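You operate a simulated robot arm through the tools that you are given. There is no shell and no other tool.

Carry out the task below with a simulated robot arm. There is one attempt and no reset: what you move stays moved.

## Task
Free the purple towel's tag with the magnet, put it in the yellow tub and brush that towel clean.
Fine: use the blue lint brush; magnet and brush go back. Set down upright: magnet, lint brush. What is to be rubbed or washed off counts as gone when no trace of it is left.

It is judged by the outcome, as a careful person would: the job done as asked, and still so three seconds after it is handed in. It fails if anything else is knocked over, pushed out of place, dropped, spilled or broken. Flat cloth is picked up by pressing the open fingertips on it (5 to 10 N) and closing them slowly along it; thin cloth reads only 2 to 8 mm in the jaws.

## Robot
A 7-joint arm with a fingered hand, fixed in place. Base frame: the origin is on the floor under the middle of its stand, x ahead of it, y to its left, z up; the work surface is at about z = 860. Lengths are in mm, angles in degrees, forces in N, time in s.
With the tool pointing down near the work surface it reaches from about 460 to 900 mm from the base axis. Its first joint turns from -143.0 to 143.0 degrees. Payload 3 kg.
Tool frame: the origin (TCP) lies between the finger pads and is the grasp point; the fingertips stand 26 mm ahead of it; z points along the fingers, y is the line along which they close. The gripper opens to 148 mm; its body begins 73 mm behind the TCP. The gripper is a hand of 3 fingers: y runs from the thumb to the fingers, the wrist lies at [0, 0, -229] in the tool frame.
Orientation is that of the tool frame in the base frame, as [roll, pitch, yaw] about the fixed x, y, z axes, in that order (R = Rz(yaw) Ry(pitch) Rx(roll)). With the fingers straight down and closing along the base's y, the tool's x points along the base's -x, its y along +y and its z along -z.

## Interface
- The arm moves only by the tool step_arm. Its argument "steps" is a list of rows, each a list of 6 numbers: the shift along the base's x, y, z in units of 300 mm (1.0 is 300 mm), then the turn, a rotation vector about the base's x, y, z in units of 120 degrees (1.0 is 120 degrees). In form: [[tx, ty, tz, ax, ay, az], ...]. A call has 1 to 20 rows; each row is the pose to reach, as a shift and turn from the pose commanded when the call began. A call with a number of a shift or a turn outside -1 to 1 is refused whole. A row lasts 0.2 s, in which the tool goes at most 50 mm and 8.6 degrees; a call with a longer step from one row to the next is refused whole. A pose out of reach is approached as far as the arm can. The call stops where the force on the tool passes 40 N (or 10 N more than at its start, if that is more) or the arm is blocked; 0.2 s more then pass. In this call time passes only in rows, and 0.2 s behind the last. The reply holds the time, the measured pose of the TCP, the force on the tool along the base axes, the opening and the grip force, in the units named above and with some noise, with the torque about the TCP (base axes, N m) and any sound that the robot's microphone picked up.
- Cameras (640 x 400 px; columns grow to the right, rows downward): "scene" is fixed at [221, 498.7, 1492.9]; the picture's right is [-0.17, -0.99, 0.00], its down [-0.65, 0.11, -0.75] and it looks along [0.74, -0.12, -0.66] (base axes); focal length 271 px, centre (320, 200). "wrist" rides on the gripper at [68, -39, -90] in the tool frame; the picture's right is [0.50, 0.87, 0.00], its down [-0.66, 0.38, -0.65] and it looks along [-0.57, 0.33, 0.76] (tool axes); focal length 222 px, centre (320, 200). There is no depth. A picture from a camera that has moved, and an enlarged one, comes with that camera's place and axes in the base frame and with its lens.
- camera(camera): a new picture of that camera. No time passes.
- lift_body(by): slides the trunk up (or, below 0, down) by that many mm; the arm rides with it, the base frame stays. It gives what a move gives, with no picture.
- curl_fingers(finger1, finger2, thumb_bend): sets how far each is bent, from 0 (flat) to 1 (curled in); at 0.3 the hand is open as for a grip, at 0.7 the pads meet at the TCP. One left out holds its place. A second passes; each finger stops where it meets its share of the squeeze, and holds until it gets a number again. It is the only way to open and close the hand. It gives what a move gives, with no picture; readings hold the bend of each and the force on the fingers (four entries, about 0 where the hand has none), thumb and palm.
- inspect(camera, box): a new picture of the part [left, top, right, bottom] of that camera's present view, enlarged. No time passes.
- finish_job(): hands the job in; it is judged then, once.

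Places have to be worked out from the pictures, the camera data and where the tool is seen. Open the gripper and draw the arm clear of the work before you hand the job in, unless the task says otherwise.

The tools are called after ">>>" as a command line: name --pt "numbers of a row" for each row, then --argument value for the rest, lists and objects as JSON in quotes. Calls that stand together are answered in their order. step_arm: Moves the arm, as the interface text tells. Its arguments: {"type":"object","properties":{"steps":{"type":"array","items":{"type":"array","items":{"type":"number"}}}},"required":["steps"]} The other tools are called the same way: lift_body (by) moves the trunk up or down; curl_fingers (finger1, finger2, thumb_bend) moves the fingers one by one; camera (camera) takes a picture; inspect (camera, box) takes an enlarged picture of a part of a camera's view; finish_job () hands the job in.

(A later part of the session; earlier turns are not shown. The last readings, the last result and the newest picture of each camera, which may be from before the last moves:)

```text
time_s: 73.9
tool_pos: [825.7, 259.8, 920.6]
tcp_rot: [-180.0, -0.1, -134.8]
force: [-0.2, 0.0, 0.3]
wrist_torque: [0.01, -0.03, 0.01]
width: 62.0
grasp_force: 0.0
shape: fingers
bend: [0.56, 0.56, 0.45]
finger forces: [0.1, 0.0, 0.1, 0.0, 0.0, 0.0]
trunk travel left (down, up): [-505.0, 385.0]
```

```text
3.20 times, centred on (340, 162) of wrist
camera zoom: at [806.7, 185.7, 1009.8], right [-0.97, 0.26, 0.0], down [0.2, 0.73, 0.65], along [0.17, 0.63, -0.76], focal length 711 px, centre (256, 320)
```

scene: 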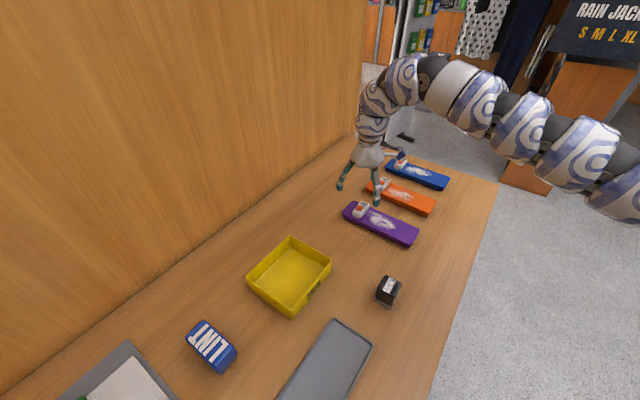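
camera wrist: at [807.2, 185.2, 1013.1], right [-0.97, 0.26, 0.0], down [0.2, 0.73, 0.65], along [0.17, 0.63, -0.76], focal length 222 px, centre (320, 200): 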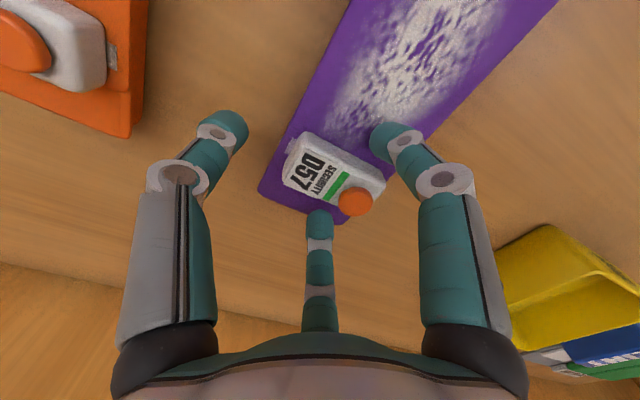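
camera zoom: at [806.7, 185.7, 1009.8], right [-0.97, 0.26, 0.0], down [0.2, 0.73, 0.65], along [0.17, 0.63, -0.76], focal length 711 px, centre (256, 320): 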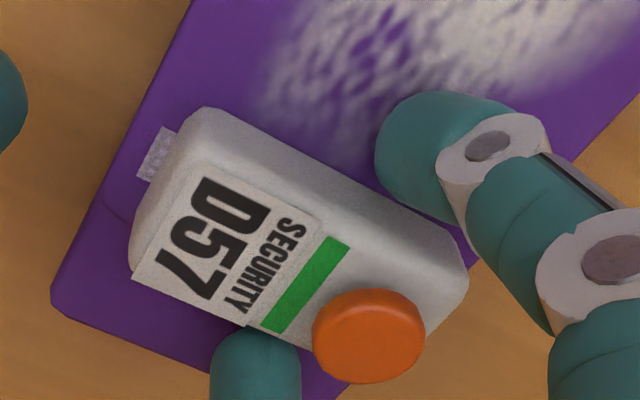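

Almost touching on both sides, near the green strip. I close on.

>>> curl_fingers --finger1 0.61 --finger2 0.61

>>> curl_fingers --finger1 0.65 --finger2 0.65

>>> inspect --camera "scene" --box '[330, 185, 394, 225]'

>>> inspect --camera "wrist" --box '[240, 100, 440, 225]'

```text
time_s: 74.9
tool_pos: [826.6, 260.2, 920.5]
tcp_rot: [180.0, -0.1, -134.8]
force: [0.1, -0.5, -0.3]
wrist_torque: [0.01, -0.01, 0.0]
width: 55.5
grasp_force: 0.9
shape: fingers
bend: [0.6, 0.6, 0.45]
finger forces: [1.0, 1.0, 0.0, 0.1, 0.1, 0.1]
trunk travel left (down, up): [-505.0, 385.0]
```

```text
time_s: 75.9
tool_pos: [824.7, 260.9, 920.1]
tcp_rot: [179.9, -0.1, -134.9]
force: [0.0, -0.4, -0.4]
wrist_torque: [-0.01, -0.04, 0.02]
width: 53.1
grasp_force: 3.6
shape: fingers
bend: [0.61, 0.61, 0.45]
finger forces: [3.8, 3.6, 0.0, 0.0, 0.0, 0.0]
trunk travel left (down, up): [-505.0, 385.0]
```

```text
10.00 times, centred on (362, 205) of scene
camera zoom: at [221.0, 498.7, 1492.9], right [-0.17, -0.99, 0.0], down [-0.65, 0.11, -0.75], along [0.74, -0.12, -0.66], focal length 2711 px, centre (-100, 150)
```

zoom: 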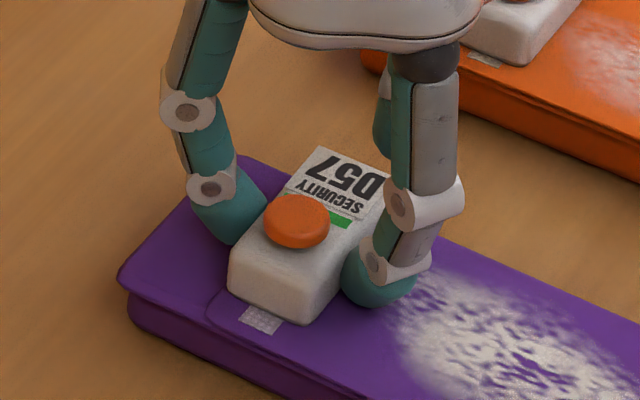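

```text
3.20 times, centred on (340, 162) of wrist
camera zoom: at [806.7, 185.7, 1009.8], right [-0.97, 0.26, 0.0], down [0.2, 0.73, 0.65], along [0.17, 0.63, -0.76], focal length 711 px, centre (256, 320)
```

zoom: 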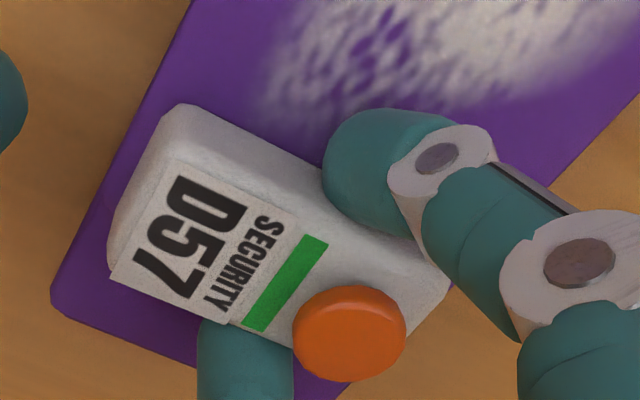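

Both fingers hold the tag with about 3.7 N each. I firm the pinch a little more.

>>> curl_fingers --finger1 0.7 --finger2 0.7

>>> step_arm --pt "0 0 0.01 0 0 0" --pt "0 0 0.03 0 0 0" --pt "0 0 0.06 0 0 0"

>>> inspect --camera "scene" --box '[330, 180, 394, 220]'

>>> camera --camera "wrist"

```text
time_s: 76.9
tool_pos: [826.2, 260.3, 920.4]
tcp_rot: [180.0, 0.0, -134.9]
force: [-0.3, 0.5, -0.8]
wrist_torque: [-0.01, 0.02, 0.02]
width: 49.9
grasp_force: 7.2
shape: fingers
bend: [0.62, 0.62, 0.45]
finger forces: [7.4, 7.4, 0.1, 0.1, 0.1, 0.0]
trunk travel left (down, up): [-505.0, 385.0]
```

```text
time_s: 77.7
tool_pos: [826.6, 261.2, 937.3]
tcp_rot: [-180.0, -0.1, -134.8]
force: [0.1, 0.1, -1.0]
wrist_torque: [0.0, 0.01, 0.01]
width: 49.8
grasp_force: 7.8
shape: fingers
bend: [0.62, 0.62, 0.45]
finger forces: [7.4, 7.4, 0.0, 0.1, 0.0, 0.0]
trunk travel left (down, up): [-505.0, 385.0]
```

```text
10.00 times, centred on (362, 200) of scene
camera zoom: at [221.0, 498.7, 1492.9], right [-0.17, -0.99, 0.0], down [-0.65, 0.11, -0.75], along [0.74, -0.12, -0.66], focal length 2711 px, centre (-100, 200)
```

zoom: 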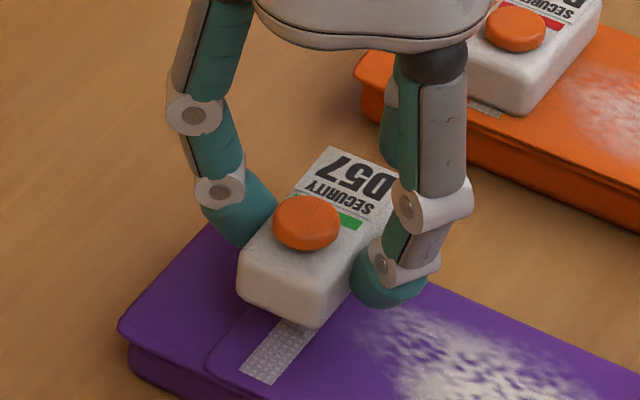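

```text
taken
camera wrist: at [807.2, 185.7, 1027.4], right [-0.97, 0.26, 0.0], down [0.2, 0.73, 0.65], along [0.17, 0.63, -0.76], focal length 222 px, centre (320, 200)
```

wrist: 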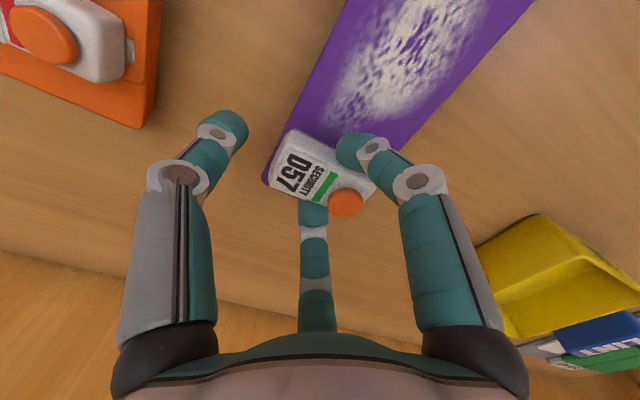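

The tag is free and held. I rise and carry it over to the yellow tub at about (628, 508).

>>> step_arm --pt "0 0 0.11 0 0 0" --pt "0 0 0.22 0 0 0" --pt "-0.08 0.1 0.24 0 0 0" --pt "-0.16 0.2 0.24 0 0 0" --pt "-0.24 0.3 0.24 0 0 0" --pt "-0.32 0.4 0.24 0 0 0" --pt "-0.4 0.5 0.24 0 0 0" --pt "-0.48 0.6 0.24 0 0 0" --pt "-0.56 0.7 0.24 0 0 0" --pt "-0.662 0.82 0.24 0 0 0"

>>> camera --camera "wrist"

>>> camera --camera "scene"

```text
time_s: 79.9
tool_pos: [608.3, 493.9, 1004.5]
tcp_rot: [-179.9, 0.0, -134.9]
force: [-1.0, 1.0, -0.9]
wrist_torque: [-0.02, -0.06, -0.05]
width: 48.5
grasp_force: 8.3
shape: fingers
bend: [0.63, 0.63, 0.45]
finger forces: [8.0, 8.0, 0.0, 0.0, 0.0, 0.1]
out of reach, approached as far as the arm can: row 8, 9, 10
trunk travel left (down, up): [-505.0, 385.0]
```

```text
taken
camera wrist: at [589.5, 418.4, 1093.7], right [-0.97, 0.26, 0.0], down [0.19, 0.73, 0.65], along [0.17, 0.63, -0.76], focal length 222 px, centre (320, 200)
```

wrist: 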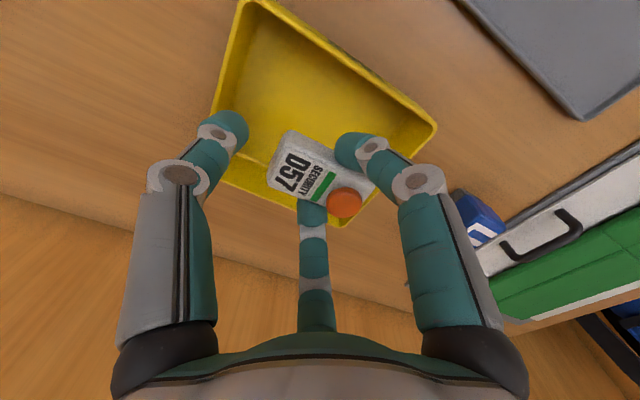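

```text
taken
```

scene: 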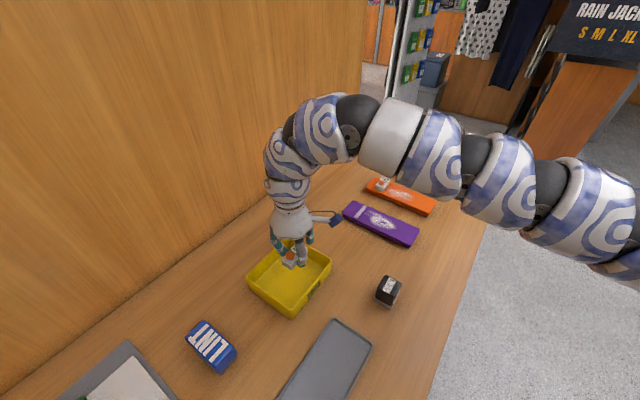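

The reach ended about 25 mm short of the tub's centre (625, 513) at this height; the tag is already over the tub. I try moving on a bit lower, where the reach may be larger (the tag stays above the rim).

>>> step_arm --pt "0.01 0.01 -0.05 0 0 0" --pt "0.03 0.03 -0.1 0 0 0" --pt "0.055 0.06 -0.13 0 0 0"

>>> camera --camera "wrist"

>>> inspect --camera "scene" --box '[230, 200, 358, 320]'

```text
time_s: 80.7
tool_pos: [613.5, 489.1, 972.1]
tcp_rot: [179.9, 0.0, -135.0]
force: [0.3, 0.4, 0.6]
wrist_torque: [0.03, 0.04, -0.05]
width: 48.8
grasp_force: 7.3
shape: fingers
bend: [0.63, 0.63, 0.45]
finger forces: [7.9, 7.8, 0.1, 0.1, 0.0, 0.0]
out of reach, approached as far as the arm can: row 2, 3
trunk travel left (down, up): [-505.0, 385.0]
```

```text
taken
camera wrist: at [595.6, 415.2, 1061.6], right [-0.97, 0.26, 0.0], down [0.2, 0.73, 0.65], along [0.17, 0.63, -0.76], focal length 222 px, centre (320, 200)
```

wrist: 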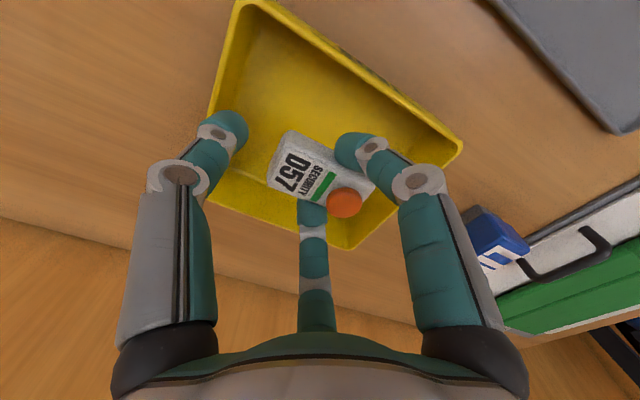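

```text
3.33 times, centred on (294, 260) of scene
camera zoom: at [221.0, 498.7, 1492.9], right [-0.17, -0.99, 0.0], down [-0.65, 0.11, -0.75], along [0.74, -0.12, -0.66], focal length 904 px, centre (407, 0)
```

zoom: 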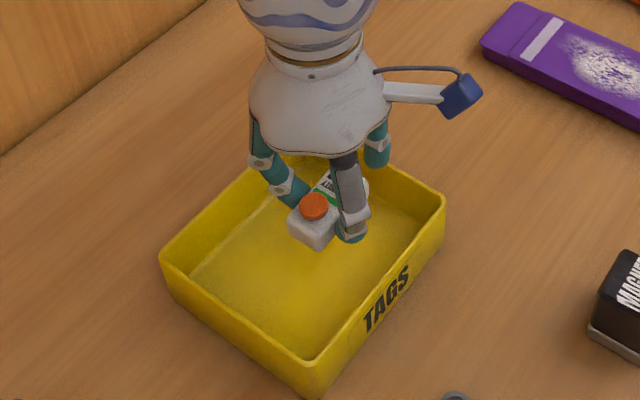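

The limit here seems tied to the hand's turn relative to the arm. I turn the hand by −45° in place (well above the rim) and try moving outward again.

>>> step_arm --pt "0 0 0.03 0 0 -0.06" --pt "0 0 0.03 0 0 -0.12" --pt "0 0 0.03 0 0 -0.18" --pt "0 0 0.03 0 0 -0.24" --pt "0 0 0.03 0 0 -0.3" --pt "0 0 0.03 0 0 -0.36" --pt "0.02 0.03 0.03 0 0 -0.375" --pt "0.04 0.08 0.03 0 0 -0.375"

>>> camera --camera "wrist"

```text
time_s: 82.5
tool_pos: [600.8, 487.9, 991.7]
tcp_rot: [180.0, 0.0, -180.0]
force: [0.7, 0.5, -1.2]
wrist_torque: [0.01, 0.01, -0.01]
width: 48.6
grasp_force: 7.6
shape: fingers
bend: [0.63, 0.63, 0.45]
finger forces: [7.8, 7.9, 0.1, 0.1, 0.1, 0.1]
out of reach, approached as far as the arm can: row 7, 8
trunk travel left (down, up): [-505.0, 385.0]
```

```text
taken
camera wrist: at [535.2, 449.2, 1081.5], right [-0.5, 0.87, 0.0], down [0.66, 0.38, 0.65], along [0.56, 0.33, -0.76], focal length 222 px, centre (320, 200)
```

wrist: 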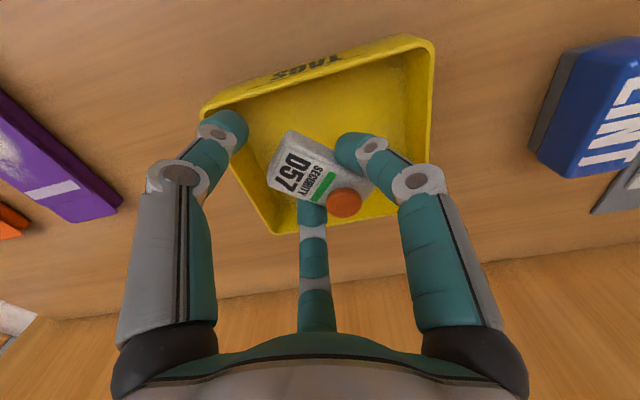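

Turning made no difference, so it's a matter of the arm's posture. I raise the trunk by 150 mm and reach down again by the same amount, then outward.

>>> lift_body --by 150

>>> step_arm --pt "0 0 -0.12 0 0 0" --pt "0 0 -0.24 0 0 0" --pt "0 0 -0.36 0 0 0" --pt "0 0 -0.46 0 0 0" --pt "0.03 0.03 -0.46 0 0 0" --pt "0.07 0.07 -0.46 0 0 0" --pt "0.1 0.12 -0.46 0 0 0"

>>> camera --camera "scene"

```text
time_s: 84.2
tool_pos: [601.9, 489.1, 1141.7]
tcp_rot: [-180.0, -0.1, -180.0]
force: [0.0, 0.1, -0.2]
wrist_torque: [-0.01, 0.01, 0.0]
width: 48.2
grasp_force: 7.8
shape: fingers
bend: [0.63, 0.63, 0.45]
finger forces: [8.0, 7.9, 0.0, 0.0, 0.0, 0.1]
trunk travel left (down, up): [-655.0, 235.0]
```

```text
time_s: 85.8
tool_pos: [602.2, 490.1, 1002.3]
tcp_rot: [-179.9, -0.1, -179.9]
force: [-0.3, -0.4, -1.0]
wrist_torque: [-0.01, 0.02, 0.03]
width: 48.9
grasp_force: 8.1
shape: fingers
bend: [0.63, 0.63, 0.45]
finger forces: [7.9, 7.8, 0.0, 0.0, 0.0, 0.1]
out of reach, approached as far as the arm can: row 5, 6, 7
trunk travel left (down, up): [-655.0, 235.0]
```

```text
taken
```

scene: 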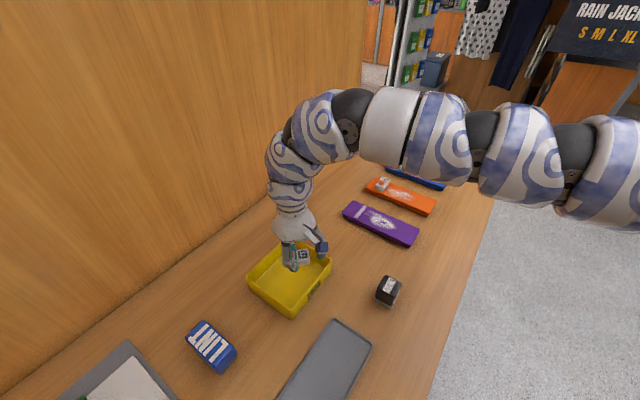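

The limit is at the same spot regardless of height, so it isn't the arm's length. I test moving sideways (toward the brush side) from here, to learn whether it is an angle limit. The hand is above the tub rim all along.

>>> step_arm --pt "-0.06 0.06 0.05 0 0 0" --pt "-0.12 0.12 0.05 0 0 0" --pt "-0.2 0.2 0.05 0 0 0"

```text
time_s: 86.6
tool_pos: [542.0, 531.4, 1018.2]
tcp_rot: [-179.9, -0.1, -179.9]
force: [-0.8, -0.6, 0.0]
wrist_torque: [0.0, -0.02, 0.03]
width: 48.8
grasp_force: 8.4
shape: fingers
bend: [0.63, 0.63, 0.45]
finger forces: [7.8, 7.8, 0.0, 0.0, 0.0, 0.0]
out of reach, approached as far as the arm can: row 2, 3
trunk travel left (down, up): [-655.0, 235.0]
```

It can go further round, but with a radius that shrinks as it turns left – which looks like a posture problem. I go back to the posture near the towel and swing the whole arm about the base axis instead, turning the hand along with it.

>>> step_arm --pt "0.09 -0.095 0 0 0 0.042" --pt "0.18 -0.19 0 0 0 0.083" --pt "0.27 -0.285 0 0 0 0.125" --pt "0.36 -0.38 0 0 0 0.167" --pt "0.45 -0.475 0 0 0 0.208" --pt "0.54 -0.57 0 0 0 0.25" --pt "0.63 -0.665 0 0 0 0.29" --pt "0.72 -0.76 0 0 0 0.333" --pt "0.847 -0.86 0 0 0 0.375"

>>> step_arm --pt "-0.0508 0.1373 0 0 0 0.025" --pt "-0.1086 0.2717 0 0 0 0.05" --pt "-0.1732 0.4029 0 0 0 0.075" --pt "-0.2446 0.5306 0 0 0 0.1" --pt "-0.3224 0.6543 0 0 0 0.125" --pt "-0.4065 0.774 0 0 0 0.15" --pt "-0.4967 0.889 0 0 0 0.175"

```text
time_s: 88.6
tool_pos: [799.4, 270.6, 1016.4]
tcp_rot: [179.9, -0.1, -134.8]
force: [-0.1, -0.7, -0.4]
wrist_torque: [0.0, 0.02, -0.01]
width: 48.9
grasp_force: 7.6
shape: fingers
bend: [0.63, 0.63, 0.45]
finger forces: [7.5, 7.5, 0.0, 0.0, 0.1, 0.1]
trunk travel left (down, up): [-655.0, 235.0]
```

```text
time_s: 90.2
tool_pos: [656.8, 450.5, 1023.6]
tcp_rot: [-180.0, -0.1, -117.6]
force: [-0.4, -0.2, -0.7]
wrist_torque: [0.01, -0.04, 0.01]
width: 49.0
grasp_force: 7.1
shape: fingers
bend: [0.63, 0.63, 0.45]
finger forces: [7.3, 7.3, 0.0, 0.1, 0.0, 0.1]
out of reach, approached as far as the arm can: row 2, 3, 4, 5, 6, 7
trunk travel left (down, up): [-655.0, 235.0]
```

Same kind of limit. I try giving the arm more time: command a point 40 mm further out over the tub and hold it for several rows, to see whether the posture creeps toward it.

>>> step_arm --pt "-0.05 0.1 0 0 0 0.02" --pt "-0.1 0.2 0 0 0 0.04" --pt "-0.1 0.2 0 0 0 0.04" --pt "-0.1 0.2 0 0 0 0.04" --pt "-0.1 0.2 0 0 0 0.04" --pt "-0.1 0.2 0 0 0 0.04" --pt "-0.1 0.2 0 0 0 0.04" --pt "-0.1 0.2 0 0 0 0.04" --pt "-0.1 0.2 0 0 0 0.04" --pt "-0.1 0.2 0 0 0 0.04"

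>>> camera --camera "scene"

```text
time_s: 92.4
tool_pos: [609.7, 487.5, 1025.5]
tcp_rot: [180.0, -0.1, -112.8]
force: [0.6, 0.0, -0.6]
wrist_torque: [0.0, -0.03, -0.02]
width: 48.8
grasp_force: 6.7
shape: fingers
bend: [0.63, 0.63, 0.45]
finger forces: [7.2, 7.2, 0.1, 0.1, 0.0, 0.0]
out of reach, approached as far as the arm can: row 1, 2, 3, 4, 5, 6, 7, 8, 9, 10
trunk travel left (down, up): [-655.0, 235.0]
```

```text
taken
```

scene: 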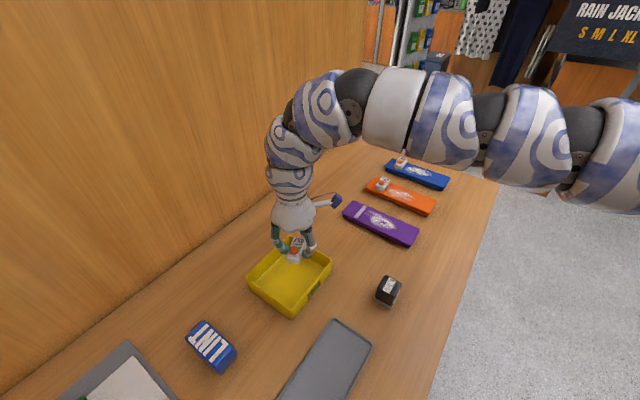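

The measured limits all lie on a circle of about 600 mm around (280, −10): the shoulder sits well ahead of the base axis. So to reach farther left I tilt the hand outward. First I turn the hand to yaw −163° so no finger points at the tub's near wall.

>>> step_arm --pt "-0.015 -0.022 0 0 0 -0.07" --pt "-0.015 -0.022 0 0 0 -0.14" --pt "-0.015 -0.022 0 0 0 -0.21" --pt "-0.015 -0.022 0 0 0 -0.28" --pt "-0.015 -0.022 0 0 0 -0.35" --pt "-0.015 -0.022 0 0 0 -0.42"

>>> step_arm --pt "0 0 0 0.042 -0.0275 0" --pt "0.02 0.025 0 0.0835 -0.055 0" --pt "0.05 0.07 0 0.0835 -0.055 0" --pt "0.06 0.085 -0.03 0.0835 -0.055 0"

>>> camera --camera "wrist"

>>> inspect --camera "scene" --box '[230, 200, 358, 320]'

```text
time_s: 93.8
tool_pos: [601.8, 482.2, 1026.2]
tcp_rot: [-180.0, -0.1, -163.3]
force: [-0.5, -0.2, -0.4]
wrist_torque: [0.0, -0.02, -0.04]
width: 48.9
grasp_force: 7.1
shape: fingers
bend: [0.63, 0.63, 0.45]
finger forces: [7.1, 7.0, 0.0, 0.0, 0.1, 0.0]
trunk travel left (down, up): [-655.0, 235.0]
```

```text
time_s: 94.8
tool_pos: [622.7, 503.5, 1016.6]
tcp_rot: [172.0, 9.1, -164.0]
force: [0.2, -0.8, -0.4]
wrist_torque: [0.0, -0.04, 0.0]
width: 48.8
grasp_force: 7.0
shape: fingers
bend: [0.63, 0.63, 0.45]
finger forces: [7.3, 7.1, 0.0, 0.0, 0.1, 0.0]
trunk travel left (down, up): [-655.0, 235.0]
```

```text
taken
camera wrist: at [560.1, 432.8, 1087.9], right [-0.73, 0.68, 0.04], down [0.44, 0.42, 0.79], along [0.53, 0.6, -0.61], focal length 222 px, centre (320, 200)
```

wrist: 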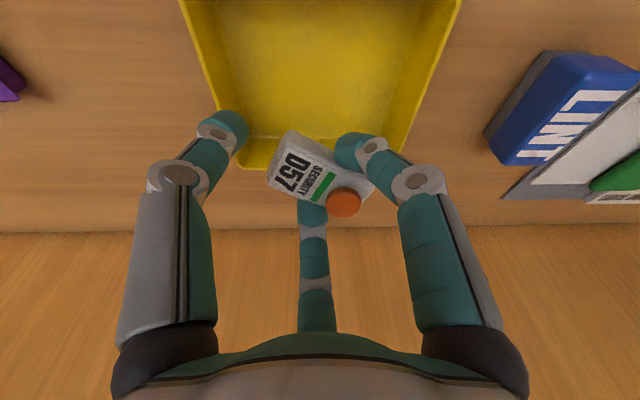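

```text
3.33 times, centred on (294, 260) of scene
camera zoom: at [221.0, 498.7, 1492.9], right [-0.17, -0.99, 0.0], down [-0.65, 0.11, -0.75], along [0.74, -0.12, -0.66], focal length 904 px, centre (407, 0)
```

zoom: 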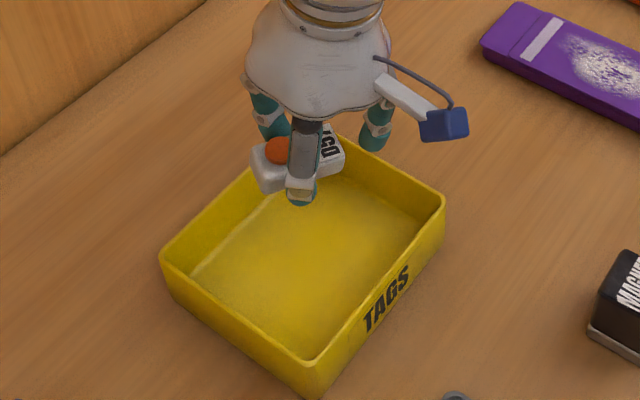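

The tilt extends the reach and the hand is over the tub's middle. I lower the trunk by 60 mm so the tag comes to just above the rim level and check.

>>> lift_body --by -60

>>> camera --camera "wrist"

>>> inspect --camera "scene" --box '[230, 200, 358, 320]'

```text
time_s: 95.8
tool_pos: [620.5, 504.4, 955.8]
tcp_rot: [172.2, 9.1, -163.9]
force: [-0.7, -0.4, 0.4]
wrist_torque: [-0.02, 0.04, -0.02]
width: 48.8
grasp_force: 7.0
shape: fingers
bend: [0.63, 0.63, 0.45]
finger forces: [7.2, 7.1, 0.0, 0.1, 0.1, 0.0]
trunk travel left (down, up): [-595.0, 295.0]
```

```text
taken
camera wrist: at [558.5, 433.6, 1028.3], right [-0.73, 0.68, 0.04], down [0.44, 0.42, 0.79], along [0.53, 0.6, -0.61], focal length 222 px, centre (320, 200)
```

wrist: 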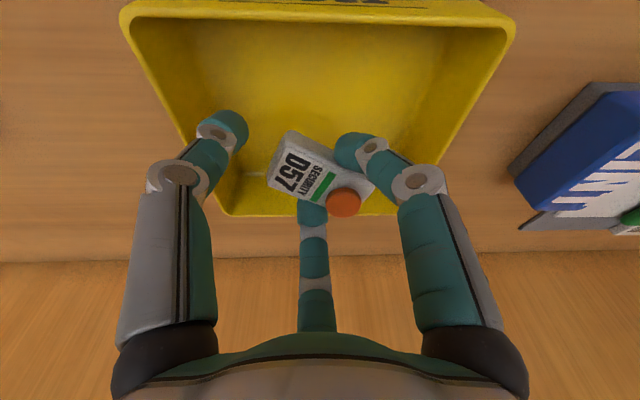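

```text
3.33 times, centred on (294, 260) of scene
camera zoom: at [221.0, 498.7, 1492.9], right [-0.17, -0.99, 0.0], down [-0.65, 0.11, -0.75], along [0.74, -0.12, -0.66], focal length 904 px, centre (407, 0)
```

zoom: 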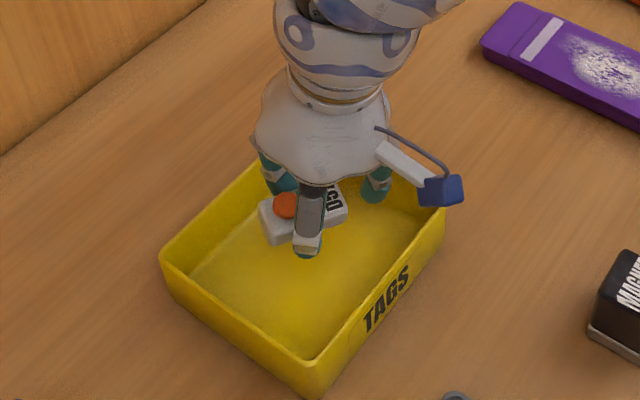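

The hand is well inside the tub's outline. I lower another 35 mm so the tag gets close to the floor of the tub.

>>> lift_body --by -32

>>> inspect --camera "scene" --box '[230, 200, 358, 320]'

>>> camera --camera "wrist"

```text
time_s: 96.6
tool_pos: [619.9, 504.8, 924.6]
tcp_rot: [172.2, 9.2, -164.0]
force: [0.5, -0.6, -0.5]
wrist_torque: [-0.01, 0.0, -0.02]
width: 48.5
grasp_force: 7.7
shape: fingers
bend: [0.63, 0.63, 0.45]
finger forces: [7.2, 7.1, 0.0, 0.0, 0.0, 0.0]
trunk travel left (down, up): [-563.0, 327.0]
```

```text
3.33 times, centred on (294, 260) of scene
camera zoom: at [221.0, 498.7, 1492.9], right [-0.17, -0.99, 0.0], down [-0.65, 0.11, -0.75], along [0.74, -0.12, -0.66], focal length 904 px, centre (407, 0)
```

zoom: 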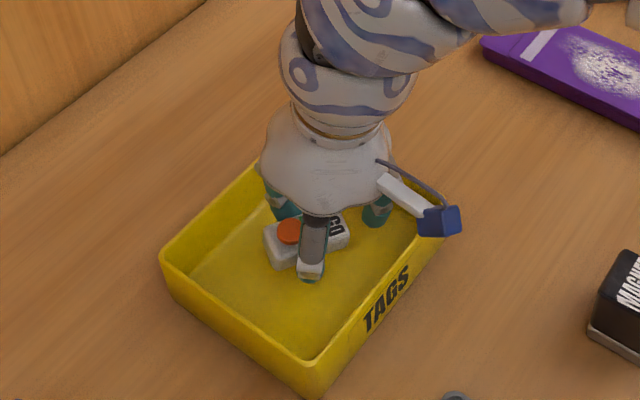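

```text
taken
camera wrist: at [558.5, 433.6, 996.2], right [-0.73, 0.68, 0.04], down [0.44, 0.42, 0.79], along [0.53, 0.6, -0.61], focal length 222 px, centre (320, 200)
```

wrist: 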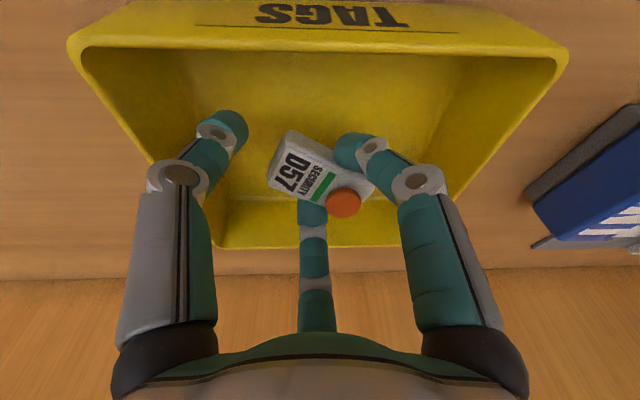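

There's still clearance on all sides. I lower 10 mm more and watch the force.

>>> lift_body --by -9

>>> inspect --camera "wrist" --box '[200, 100, 440, 260]'

```text
time_s: 97.2
tool_pos: [620.0, 503.8, 916.3]
tcp_rot: [172.2, 9.2, -164.0]
force: [-0.8, 0.1, -0.4]
wrist_torque: [-0.02, -0.01, 0.01]
width: 48.8
grasp_force: 7.5
shape: fingers
bend: [0.63, 0.63, 0.45]
finger forces: [7.2, 7.1, 0.1, 0.0, 0.1, 0.0]
trunk travel left (down, up): [-554.0, 336.0]
```

```text
2.50 times, centred on (320, 180) of wrist
camera zoom: at [558.5, 433.6, 987.2], right [-0.73, 0.68, 0.04], down [0.44, 0.42, 0.79], along [0.53, 0.6, -0.61], focal length 555 px, centre (320, 250)
```

zoom: 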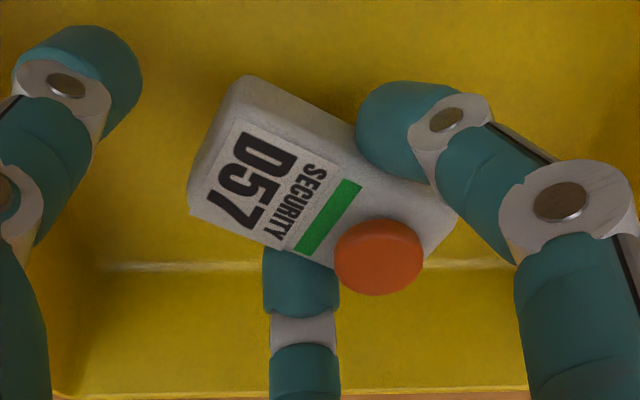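

No contact yet. I lower 5 mm more.

>>> lift_body --by -5

>>> lift_body --by -3

```text
time_s: 97.7
tool_pos: [620.6, 504.5, 911.7]
tcp_rot: [172.3, 9.0, -163.9]
force: [-0.2, -0.6, -0.7]
wrist_torque: [0.02, -0.02, 0.02]
width: 48.8
grasp_force: 7.1
shape: fingers
bend: [0.63, 0.63, 0.45]
finger forces: [7.2, 7.0, 0.0, 0.0, 0.1, 0.1]
trunk travel left (down, up): [-549.0, 341.0]
```

```text
time_s: 98.2
tool_pos: [620.4, 504.1, 906.7]
tcp_rot: [172.1, 9.1, -163.9]
force: [0.4, -0.3, -1.4]
wrist_torque: [0.0, 0.01, 0.02]
width: 48.7
grasp_force: 7.1
shape: fingers
bend: [0.63, 0.63, 0.45]
finger forces: [7.2, 7.2, 0.0, 0.0, 0.0, 0.1]
trunk travel left (down, up): [-546.0, 344.0]
```

Still free. One more 3 mm, then I'll release.

>>> lift_body --by -3

```text
time_s: 98.8
tool_pos: [621.2, 504.7, 905.3]
tcp_rot: [172.1, 9.1, -163.9]
force: [-0.5, 0.1, 4.0]
wrist_torque: [-0.24, -0.11, -0.02]
width: 48.6
grasp_force: 9.4
shape: fingers
bend: [0.63, 0.63, 0.45]
finger forces: [7.2, 7.1, 0.0, 0.0, 4.9, 0.1]
trunk travel left (down, up): [-543.0, 347.0]
```

The thumb tip just touched the tub floor (4 N). I go back up 4 mm and open the two fingers slightly to let the tag down.

>>> lift_body --by 4

>>> curl_fingers --finger1 0.58 --finger2 0.58

>>> inspect --camera "wrist" --box '[200, 100, 440, 260]'

```text
time_s: 99.3
tool_pos: [619.8, 504.4, 908.0]
tcp_rot: [172.2, 9.1, -163.9]
force: [0.4, 0.3, 0.3]
wrist_torque: [0.03, 0.01, 0.0]
width: 48.7
grasp_force: 7.5
shape: fingers
bend: [0.63, 0.63, 0.45]
finger forces: [7.2, 7.0, 0.0, 0.1, 0.1, 0.1]
trunk travel left (down, up): [-547.0, 343.0]
```

```text
time_s: 100.3
tool_pos: [621.2, 503.6, 909.0]
tcp_rot: [172.2, 9.1, -163.9]
force: [0.5, -0.4, 0.6]
wrist_torque: [0.02, 0.0, 0.02]
width: 59.3
grasp_force: 0.0
shape: fingers
bend: [0.57, 0.57, 0.45]
finger forces: [0.0, 0.1, 0.0, 0.0, 0.0, 0.1]
trunk travel left (down, up): [-547.0, 343.0]
```

```text
2.50 times, centred on (320, 180) of wrist
camera zoom: at [558.5, 433.6, 980.2], right [-0.73, 0.68, 0.04], down [0.44, 0.42, 0.79], along [0.53, 0.6, -0.61], focal length 555 px, centre (320, 250)
```

zoom: 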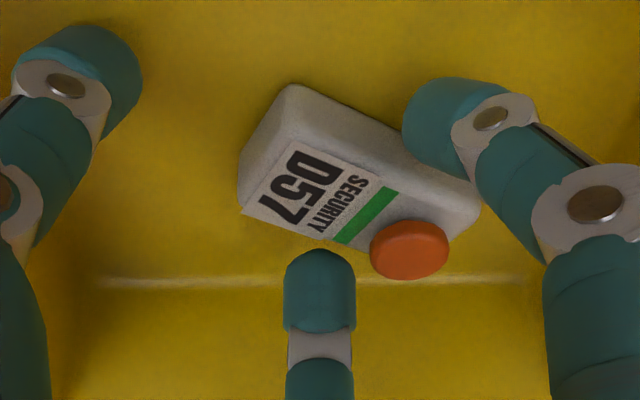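

The tag lies on the tub's floor. I raise the hand straight up out of the tub via the trunk.

>>> lift_body --by 140

>>> camera --camera "scene"

>>> camera --camera "wrist"

```text
time_s: 102.0
tool_pos: [620.3, 505.1, 1048.4]
tcp_rot: [172.2, 9.1, -163.9]
force: [-0.4, -0.3, 0.3]
wrist_torque: [-0.01, 0.0, -0.01]
width: 59.2
grasp_force: 0.0
shape: fingers
bend: [0.57, 0.57, 0.45]
finger forces: [0.1, 0.1, 0.0, 0.0, 0.0, 0.0]
trunk travel left (down, up): [-687.0, 203.0]
```

```text
taken
```

scene: 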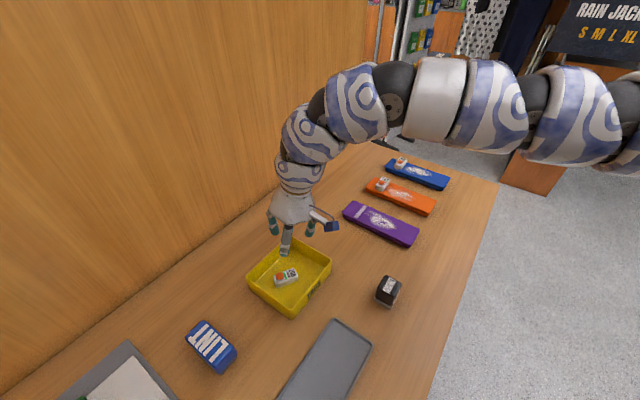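

```text
taken
camera wrist: at [558.7, 433.6, 1120.0], right [-0.73, 0.68, 0.04], down [0.44, 0.42, 0.79], along [0.53, 0.6, -0.61], focal length 222 px, centre (320, 200)
```

wrist: 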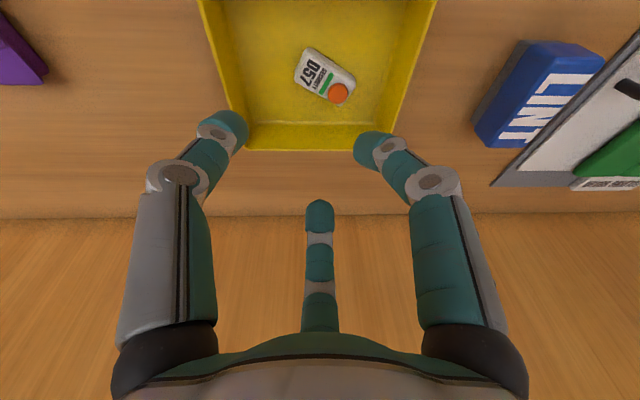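

The tag lies in the tub. Now the brush: I enlarge both views of it.

>>> inspect --camera "wrist" --box '[450, 20, 640, 180]'

>>> inspect --camera "scene" --box '[160, 300, 288, 380]'

```text
2.50 times, centred on (545, 100) of wrist
camera zoom: at [558.7, 433.6, 1120.0], right [-0.73, 0.68, 0.04], down [0.44, 0.42, 0.79], along [0.53, 0.6, -0.61], focal length 555 px, centre (-242, 450)
```

zoom: 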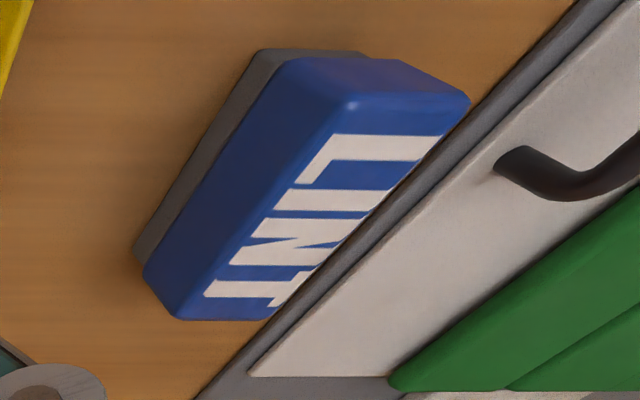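

```text
5.00 times, centred on (224, 340) of scene
camera zoom: at [221.0, 498.7, 1492.9], right [-0.17, -0.99, 0.0], down [-0.65, 0.11, -0.75], along [0.74, -0.12, -0.66], focal length 1355 px, centre (800, -500)
```

zoom: 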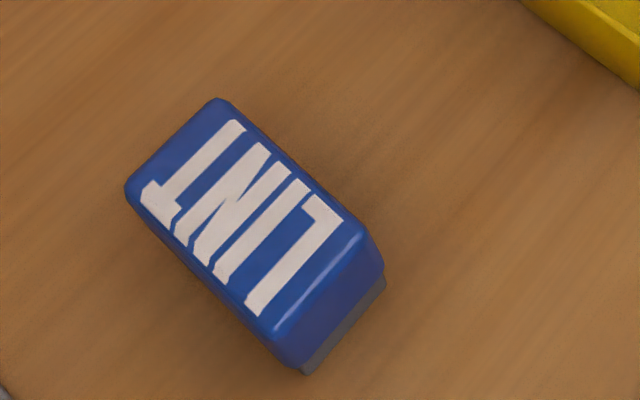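

The brush (about 94 × 45 × 48 mm, long axis at 46°) is near (474, 690), beyond straight-down reach, so I'll grasp it with the hand tilted about 40° outward along its long axis, pinching its 45 mm width. First I withdraw inward, straighten and rise.

>>> step_arm --pt "-0.037 -0.04 0.13 -0.0167 0.011 0" --pt "-0.073 -0.08 0.26 -0.0334 0.022 0" --pt "-0.11 -0.12 0.39 -0.05 0.033 0" --pt "-0.147 -0.16 0.52 -0.0668 0.044 0" --pt "-0.183 -0.2 0.65 -0.0835 0.055 0"

>>> lift_body --by -232

```text
time_s: 103.2
tool_pos: [567.7, 444.8, 1243.2]
tcp_rot: [180.0, -0.2, -163.4]
force: [0.2, 0.2, 1.0]
wrist_torque: [0.01, -0.02, 0.0]
width: 59.7
grasp_force: 0.0
shape: fingers
bend: [0.57, 0.57, 0.45]
finger forces: [0.1, 0.1, 0.0, 0.0, 0.0, 0.0]
trunk travel left (down, up): [-687.0, 203.0]
```

```text
time_s: 105.6
tool_pos: [565.3, 445.3, 1010.4]
tcp_rot: [180.0, -0.1, -163.3]
force: [0.0, -0.5, -0.2]
wrist_torque: [-0.03, -0.01, 0.0]
width: 59.5
grasp_force: 0.1
shape: fingers
bend: [0.57, 0.57, 0.45]
finger forces: [0.0, 0.1, 0.0, 0.0, 0.1, 0.0]
trunk travel left (down, up): [-455.0, 435.0]
```

The arm is straight and lower-shouldered now. I open the hand and move toward the brush while tilting progressively.

>>> curl_fingers --finger1 0.42 --finger2 0.3 --thumb_bend 0.42

>>> step_arm --pt "-0.043 0.1166 0.01 0.036 -0.0345 0" --pt "-0.086 0.2331 0.02 0.072 -0.069 0" --pt "-0.129 0.3497 0.03 0.108 -0.1035 0" --pt "-0.172 0.4663 0.03 0.144 -0.138 0" --pt "-0.215 0.5829 0.03 0.18 -0.1725 0" --pt "-0.258 0.6994 0.03 0.216 -0.207 0" --pt "-0.301 0.816 0.03 0.252 -0.2415 0"

>>> camera --camera "wrist"

>>> camera --camera "scene"

```text
time_s: 106.6
tool_pos: [566.3, 445.6, 1010.8]
tcp_rot: [-179.9, -0.1, -163.3]
force: [-0.1, -0.4, -0.2]
wrist_torque: [-0.01, 0.0, 0.02]
width: 88.2
grasp_force: 0.1
shape: fingers
bend: [0.42, 0.3, 0.42]
finger forces: [0.0, 0.0, 0.0, 0.0, 0.0, 0.0]
trunk travel left (down, up): [-455.0, 435.0]
```

```text
time_s: 108.2
tool_pos: [477.2, 691.0, 1020.5]
tcp_rot: [156.2, 35.4, -171.0]
force: [0.0, -1.0, 0.6]
wrist_torque: [-0.03, 0.02, -0.05]
width: 88.3
grasp_force: 0.2
shape: fingers
bend: [0.42, 0.3, 0.42]
finger forces: [0.0, 0.0, 0.0, 0.0, 0.0, 0.1]
trunk travel left (down, up): [-455.0, 435.0]
```

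```text
taken
camera wrist: at [397.1, 604.9, 1035.1], right [-0.73, 0.69, -0.01], down [0.08, 0.1, 0.99], along [0.68, 0.72, -0.13], focal length 222 px, centre (320, 200)
```

wrist: 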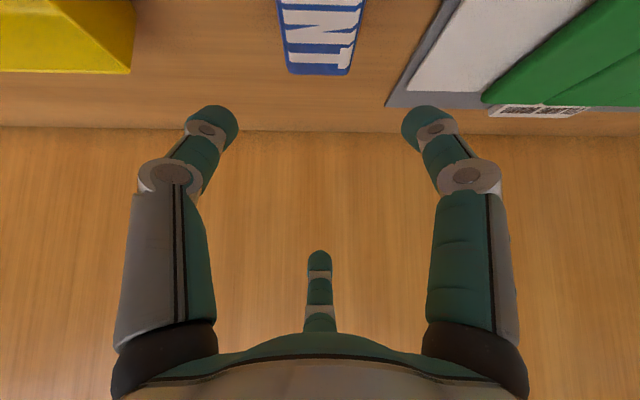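

```text
taken
```

scene: 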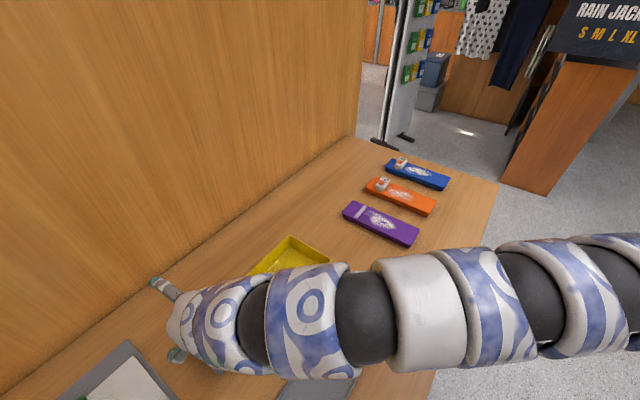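

The hand is tilted 42° and lined up: the brush centre is at about (481, 694), laterally centred between thumb and finger 1. I descend part way, with a few mm outward.

>>> step_arm --pt "0.005 0.006 -0.08 0 0 0" --pt "0.013 0.013 -0.16 0 0 0" --pt "0.013 0.013 -0.23 0 0 0"

>>> camera --camera "wrist"

```text
time_s: 109.0
tool_pos: [479.4, 693.5, 951.4]
tcp_rot: [156.1, 35.6, -170.9]
force: [-0.1, 0.0, -0.6]
wrist_torque: [0.0, 0.01, 0.05]
width: 88.0
grasp_force: 0.1
shape: fingers
bend: [0.42, 0.3, 0.42]
finger forces: [0.1, 0.0, 0.0, 0.0, 0.0, 0.0]
trunk travel left (down, up): [-455.0, 435.0]
```

```text
taken
camera wrist: at [399.3, 607.1, 965.5], right [-0.73, 0.69, 0.0], down [0.08, 0.1, 0.99], along [0.68, 0.72, -0.13], focal length 222 px, centre (320, 200)
```

wrist: 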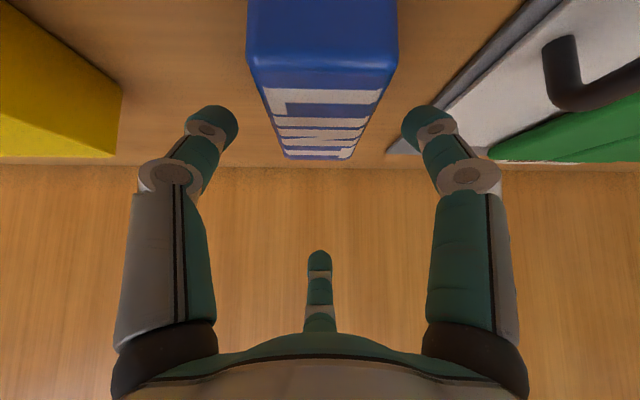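

The brush sits centrally between the fingers, 49 mm wide, top at about z = 911. I descend to TCP z ≈ 912.

>>> step_arm --pt "0 0 -0.07 0 0 0" --pt "0 0 -0.13 0 0 0"

>>> camera --camera "wrist"

```text
time_s: 109.6
tool_pos: [481.4, 692.9, 913.0]
tcp_rot: [156.3, 35.4, -171.0]
force: [0.2, 0.9, 0.4]
wrist_torque: [0.01, 0.02, -0.04]
width: 88.1
grasp_force: 0.2
shape: fingers
bend: [0.42, 0.3, 0.42]
finger forces: [0.1, 0.0, 0.0, 0.0, 0.0, 0.0]
trunk travel left (down, up): [-455.0, 435.0]
```

```text
taken
camera wrist: at [399.8, 607.9, 927.0], right [-0.73, 0.69, -0.01], down [0.08, 0.1, 0.99], along [0.68, 0.72, -0.13], focal length 222 px, centre (320, 200)
```

wrist: 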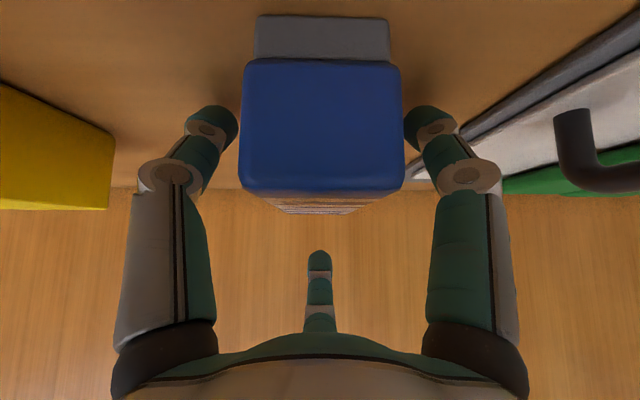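

Ideal position: the fingers are on both sides of the blue body above the grey sole. I close thumb and finger 1 together stepwise.

>>> curl_fingers --finger1 0.51 --thumb_bend 0.51

>>> curl_fingers --finger1 0.55 --thumb_bend 0.55

>>> camera --camera "wrist"

```text
time_s: 110.6
tool_pos: [480.7, 692.7, 912.3]
tcp_rot: [156.3, 35.6, -171.0]
force: [-0.6, 0.2, 0.0]
wrist_torque: [-0.04, -0.01, 0.01]
width: 59.5
grasp_force: 0.0
shape: fingers
bend: [0.51, 0.3, 0.51]
finger forces: [0.0, 0.0, 0.1, 0.0, 0.0, 0.0]
trunk travel left (down, up): [-455.0, 435.0]
```

```text
time_s: 111.6
tool_pos: [479.4, 693.2, 912.5]
tcp_rot: [156.2, 35.5, -171.0]
force: [0.2, -0.4, 0.0]
wrist_torque: [0.0, 0.04, -0.04]
width: 48.9
grasp_force: 0.7
shape: fingers
bend: [0.54, 0.3, 0.54]
finger forces: [0.9, 0.0, 0.0, 0.1, 0.8, 0.0]
trunk travel left (down, up): [-455.0, 435.0]
```

```text
taken
camera wrist: at [399.7, 607.9, 927.5], right [-0.73, 0.69, -0.01], down [0.08, 0.1, 0.99], along [0.68, 0.72, -0.13], focal length 222 px, centre (320, 200)
```

wrist: 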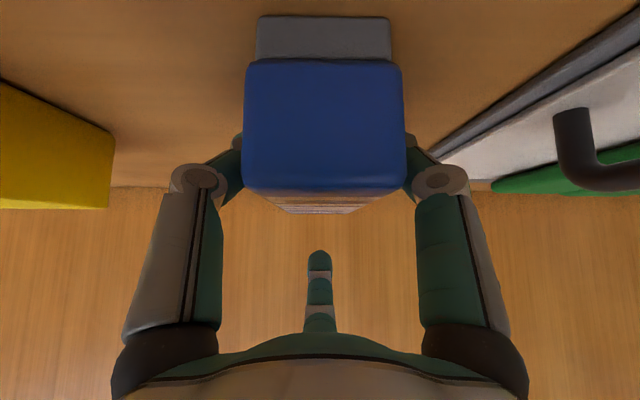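

Both sides touch evenly (0.9 / 0.8 N). I squeeze more firmly.

>>> curl_fingers --finger1 0.62 --thumb_bend 0.62

>>> curl_fingers --finger1 0.7 --thumb_bend 0.7

>>> camera --camera "wrist"

```text
time_s: 112.6
tool_pos: [480.6, 693.5, 912.5]
tcp_rot: [156.3, 35.5, -171.0]
force: [0.1, -0.2, -0.5]
wrist_torque: [-0.01, -0.02, -0.04]
width: 46.2
grasp_force: 7.6
shape: fingers
bend: [0.55, 0.3, 0.58]
finger forces: [7.0, 0.0, 0.0, 0.0, 7.1, 0.0]
trunk travel left (down, up): [-455.0, 435.0]
```

```text
time_s: 113.6
tool_pos: [478.6, 694.1, 913.8]
tcp_rot: [156.2, 35.5, -171.1]
force: [-0.1, 0.9, -1.0]
wrist_torque: [0.01, 0.04, 0.02]
width: 45.4
grasp_force: 12.7
shape: fingers
bend: [0.52, 0.3, 0.63]
finger forces: [12.6, 0.0, 0.0, 0.0, 12.4, 0.0]
trunk travel left (down, up): [-455.0, 435.0]
```

```text
taken
camera wrist: at [399.8, 607.9, 927.5], right [-0.73, 0.69, -0.01], down [0.08, 0.1, 0.99], along [0.68, 0.72, -0.13], focal length 222 px, centre (320, 200)
```

wrist: 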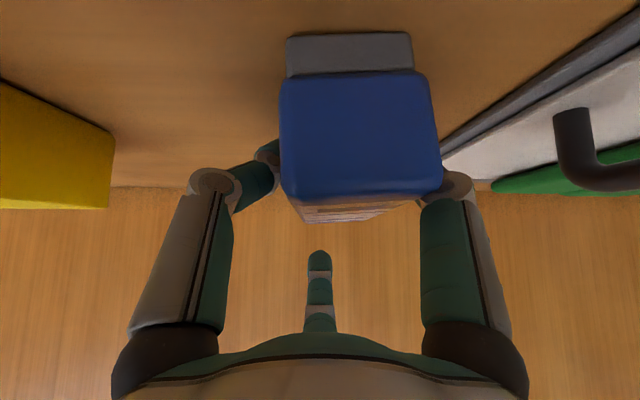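

The thumb is stronger and shoves the brush sideways. I ease the thumb so that it comes back to the middle at about 8 N.

>>> curl_fingers --finger1 0.66 --thumb_bend 0.6

>>> camera --camera "wrist"

```text
time_s: 114.6
tool_pos: [480.4, 693.5, 913.5]
tcp_rot: [156.2, 35.4, -171.0]
force: [0.1, -0.1, -1.2]
wrist_torque: [0.02, 0.0, -0.01]
width: 45.9
grasp_force: 8.0
shape: fingers
bend: [0.58, 0.3, 0.56]
finger forces: [8.1, 0.0, 0.0, 0.0, 8.2, 0.1]
trunk travel left (down, up): [-455.0, 435.0]
```

```text
taken
camera wrist: at [399.7, 607.8, 927.5], right [-0.73, 0.69, -0.01], down [0.08, 0.1, 0.99], along [0.68, 0.72, -0.13], focal length 222 px, centre (320, 200)
```

wrist: 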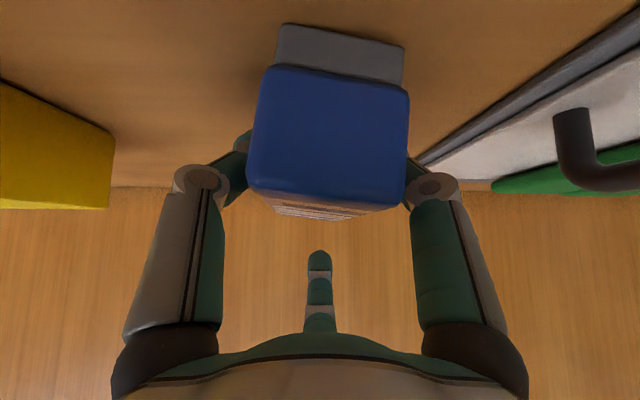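

The brush has rolled slightly in the grip. I loosen to let it settle flat on the table again and then regrip evenly.

>>> curl_fingers --finger1 0.52 --thumb_bend 0.52

>>> camera --camera "wrist"

```text
time_s: 115.6
tool_pos: [479.4, 692.9, 912.8]
tcp_rot: [156.2, 35.5, -170.9]
force: [0.1, -0.2, 0.2]
wrist_torque: [-0.02, 0.05, -0.02]
width: 54.9
grasp_force: 0.1
shape: fingers
bend: [0.52, 0.3, 0.52]
finger forces: [0.0, 0.0, 0.1, 0.0, 0.0, 0.0]
trunk travel left (down, up): [-455.0, 435.0]
```

```text
taken
camera wrist: at [399.7, 607.8, 927.5], right [-0.73, 0.69, -0.01], down [0.08, 0.1, 0.99], along [0.68, 0.72, -0.13], focal length 222 px, centre (320, 200)
```

wrist: 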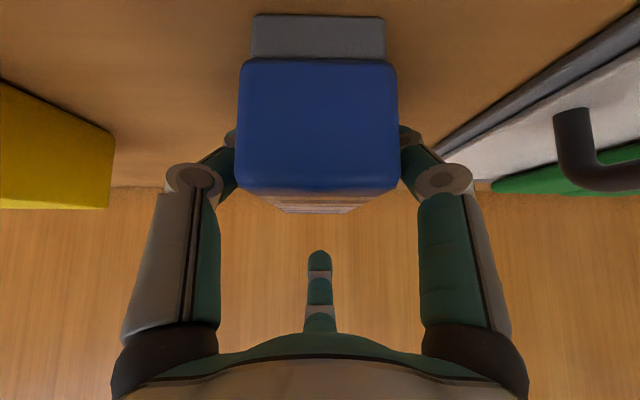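

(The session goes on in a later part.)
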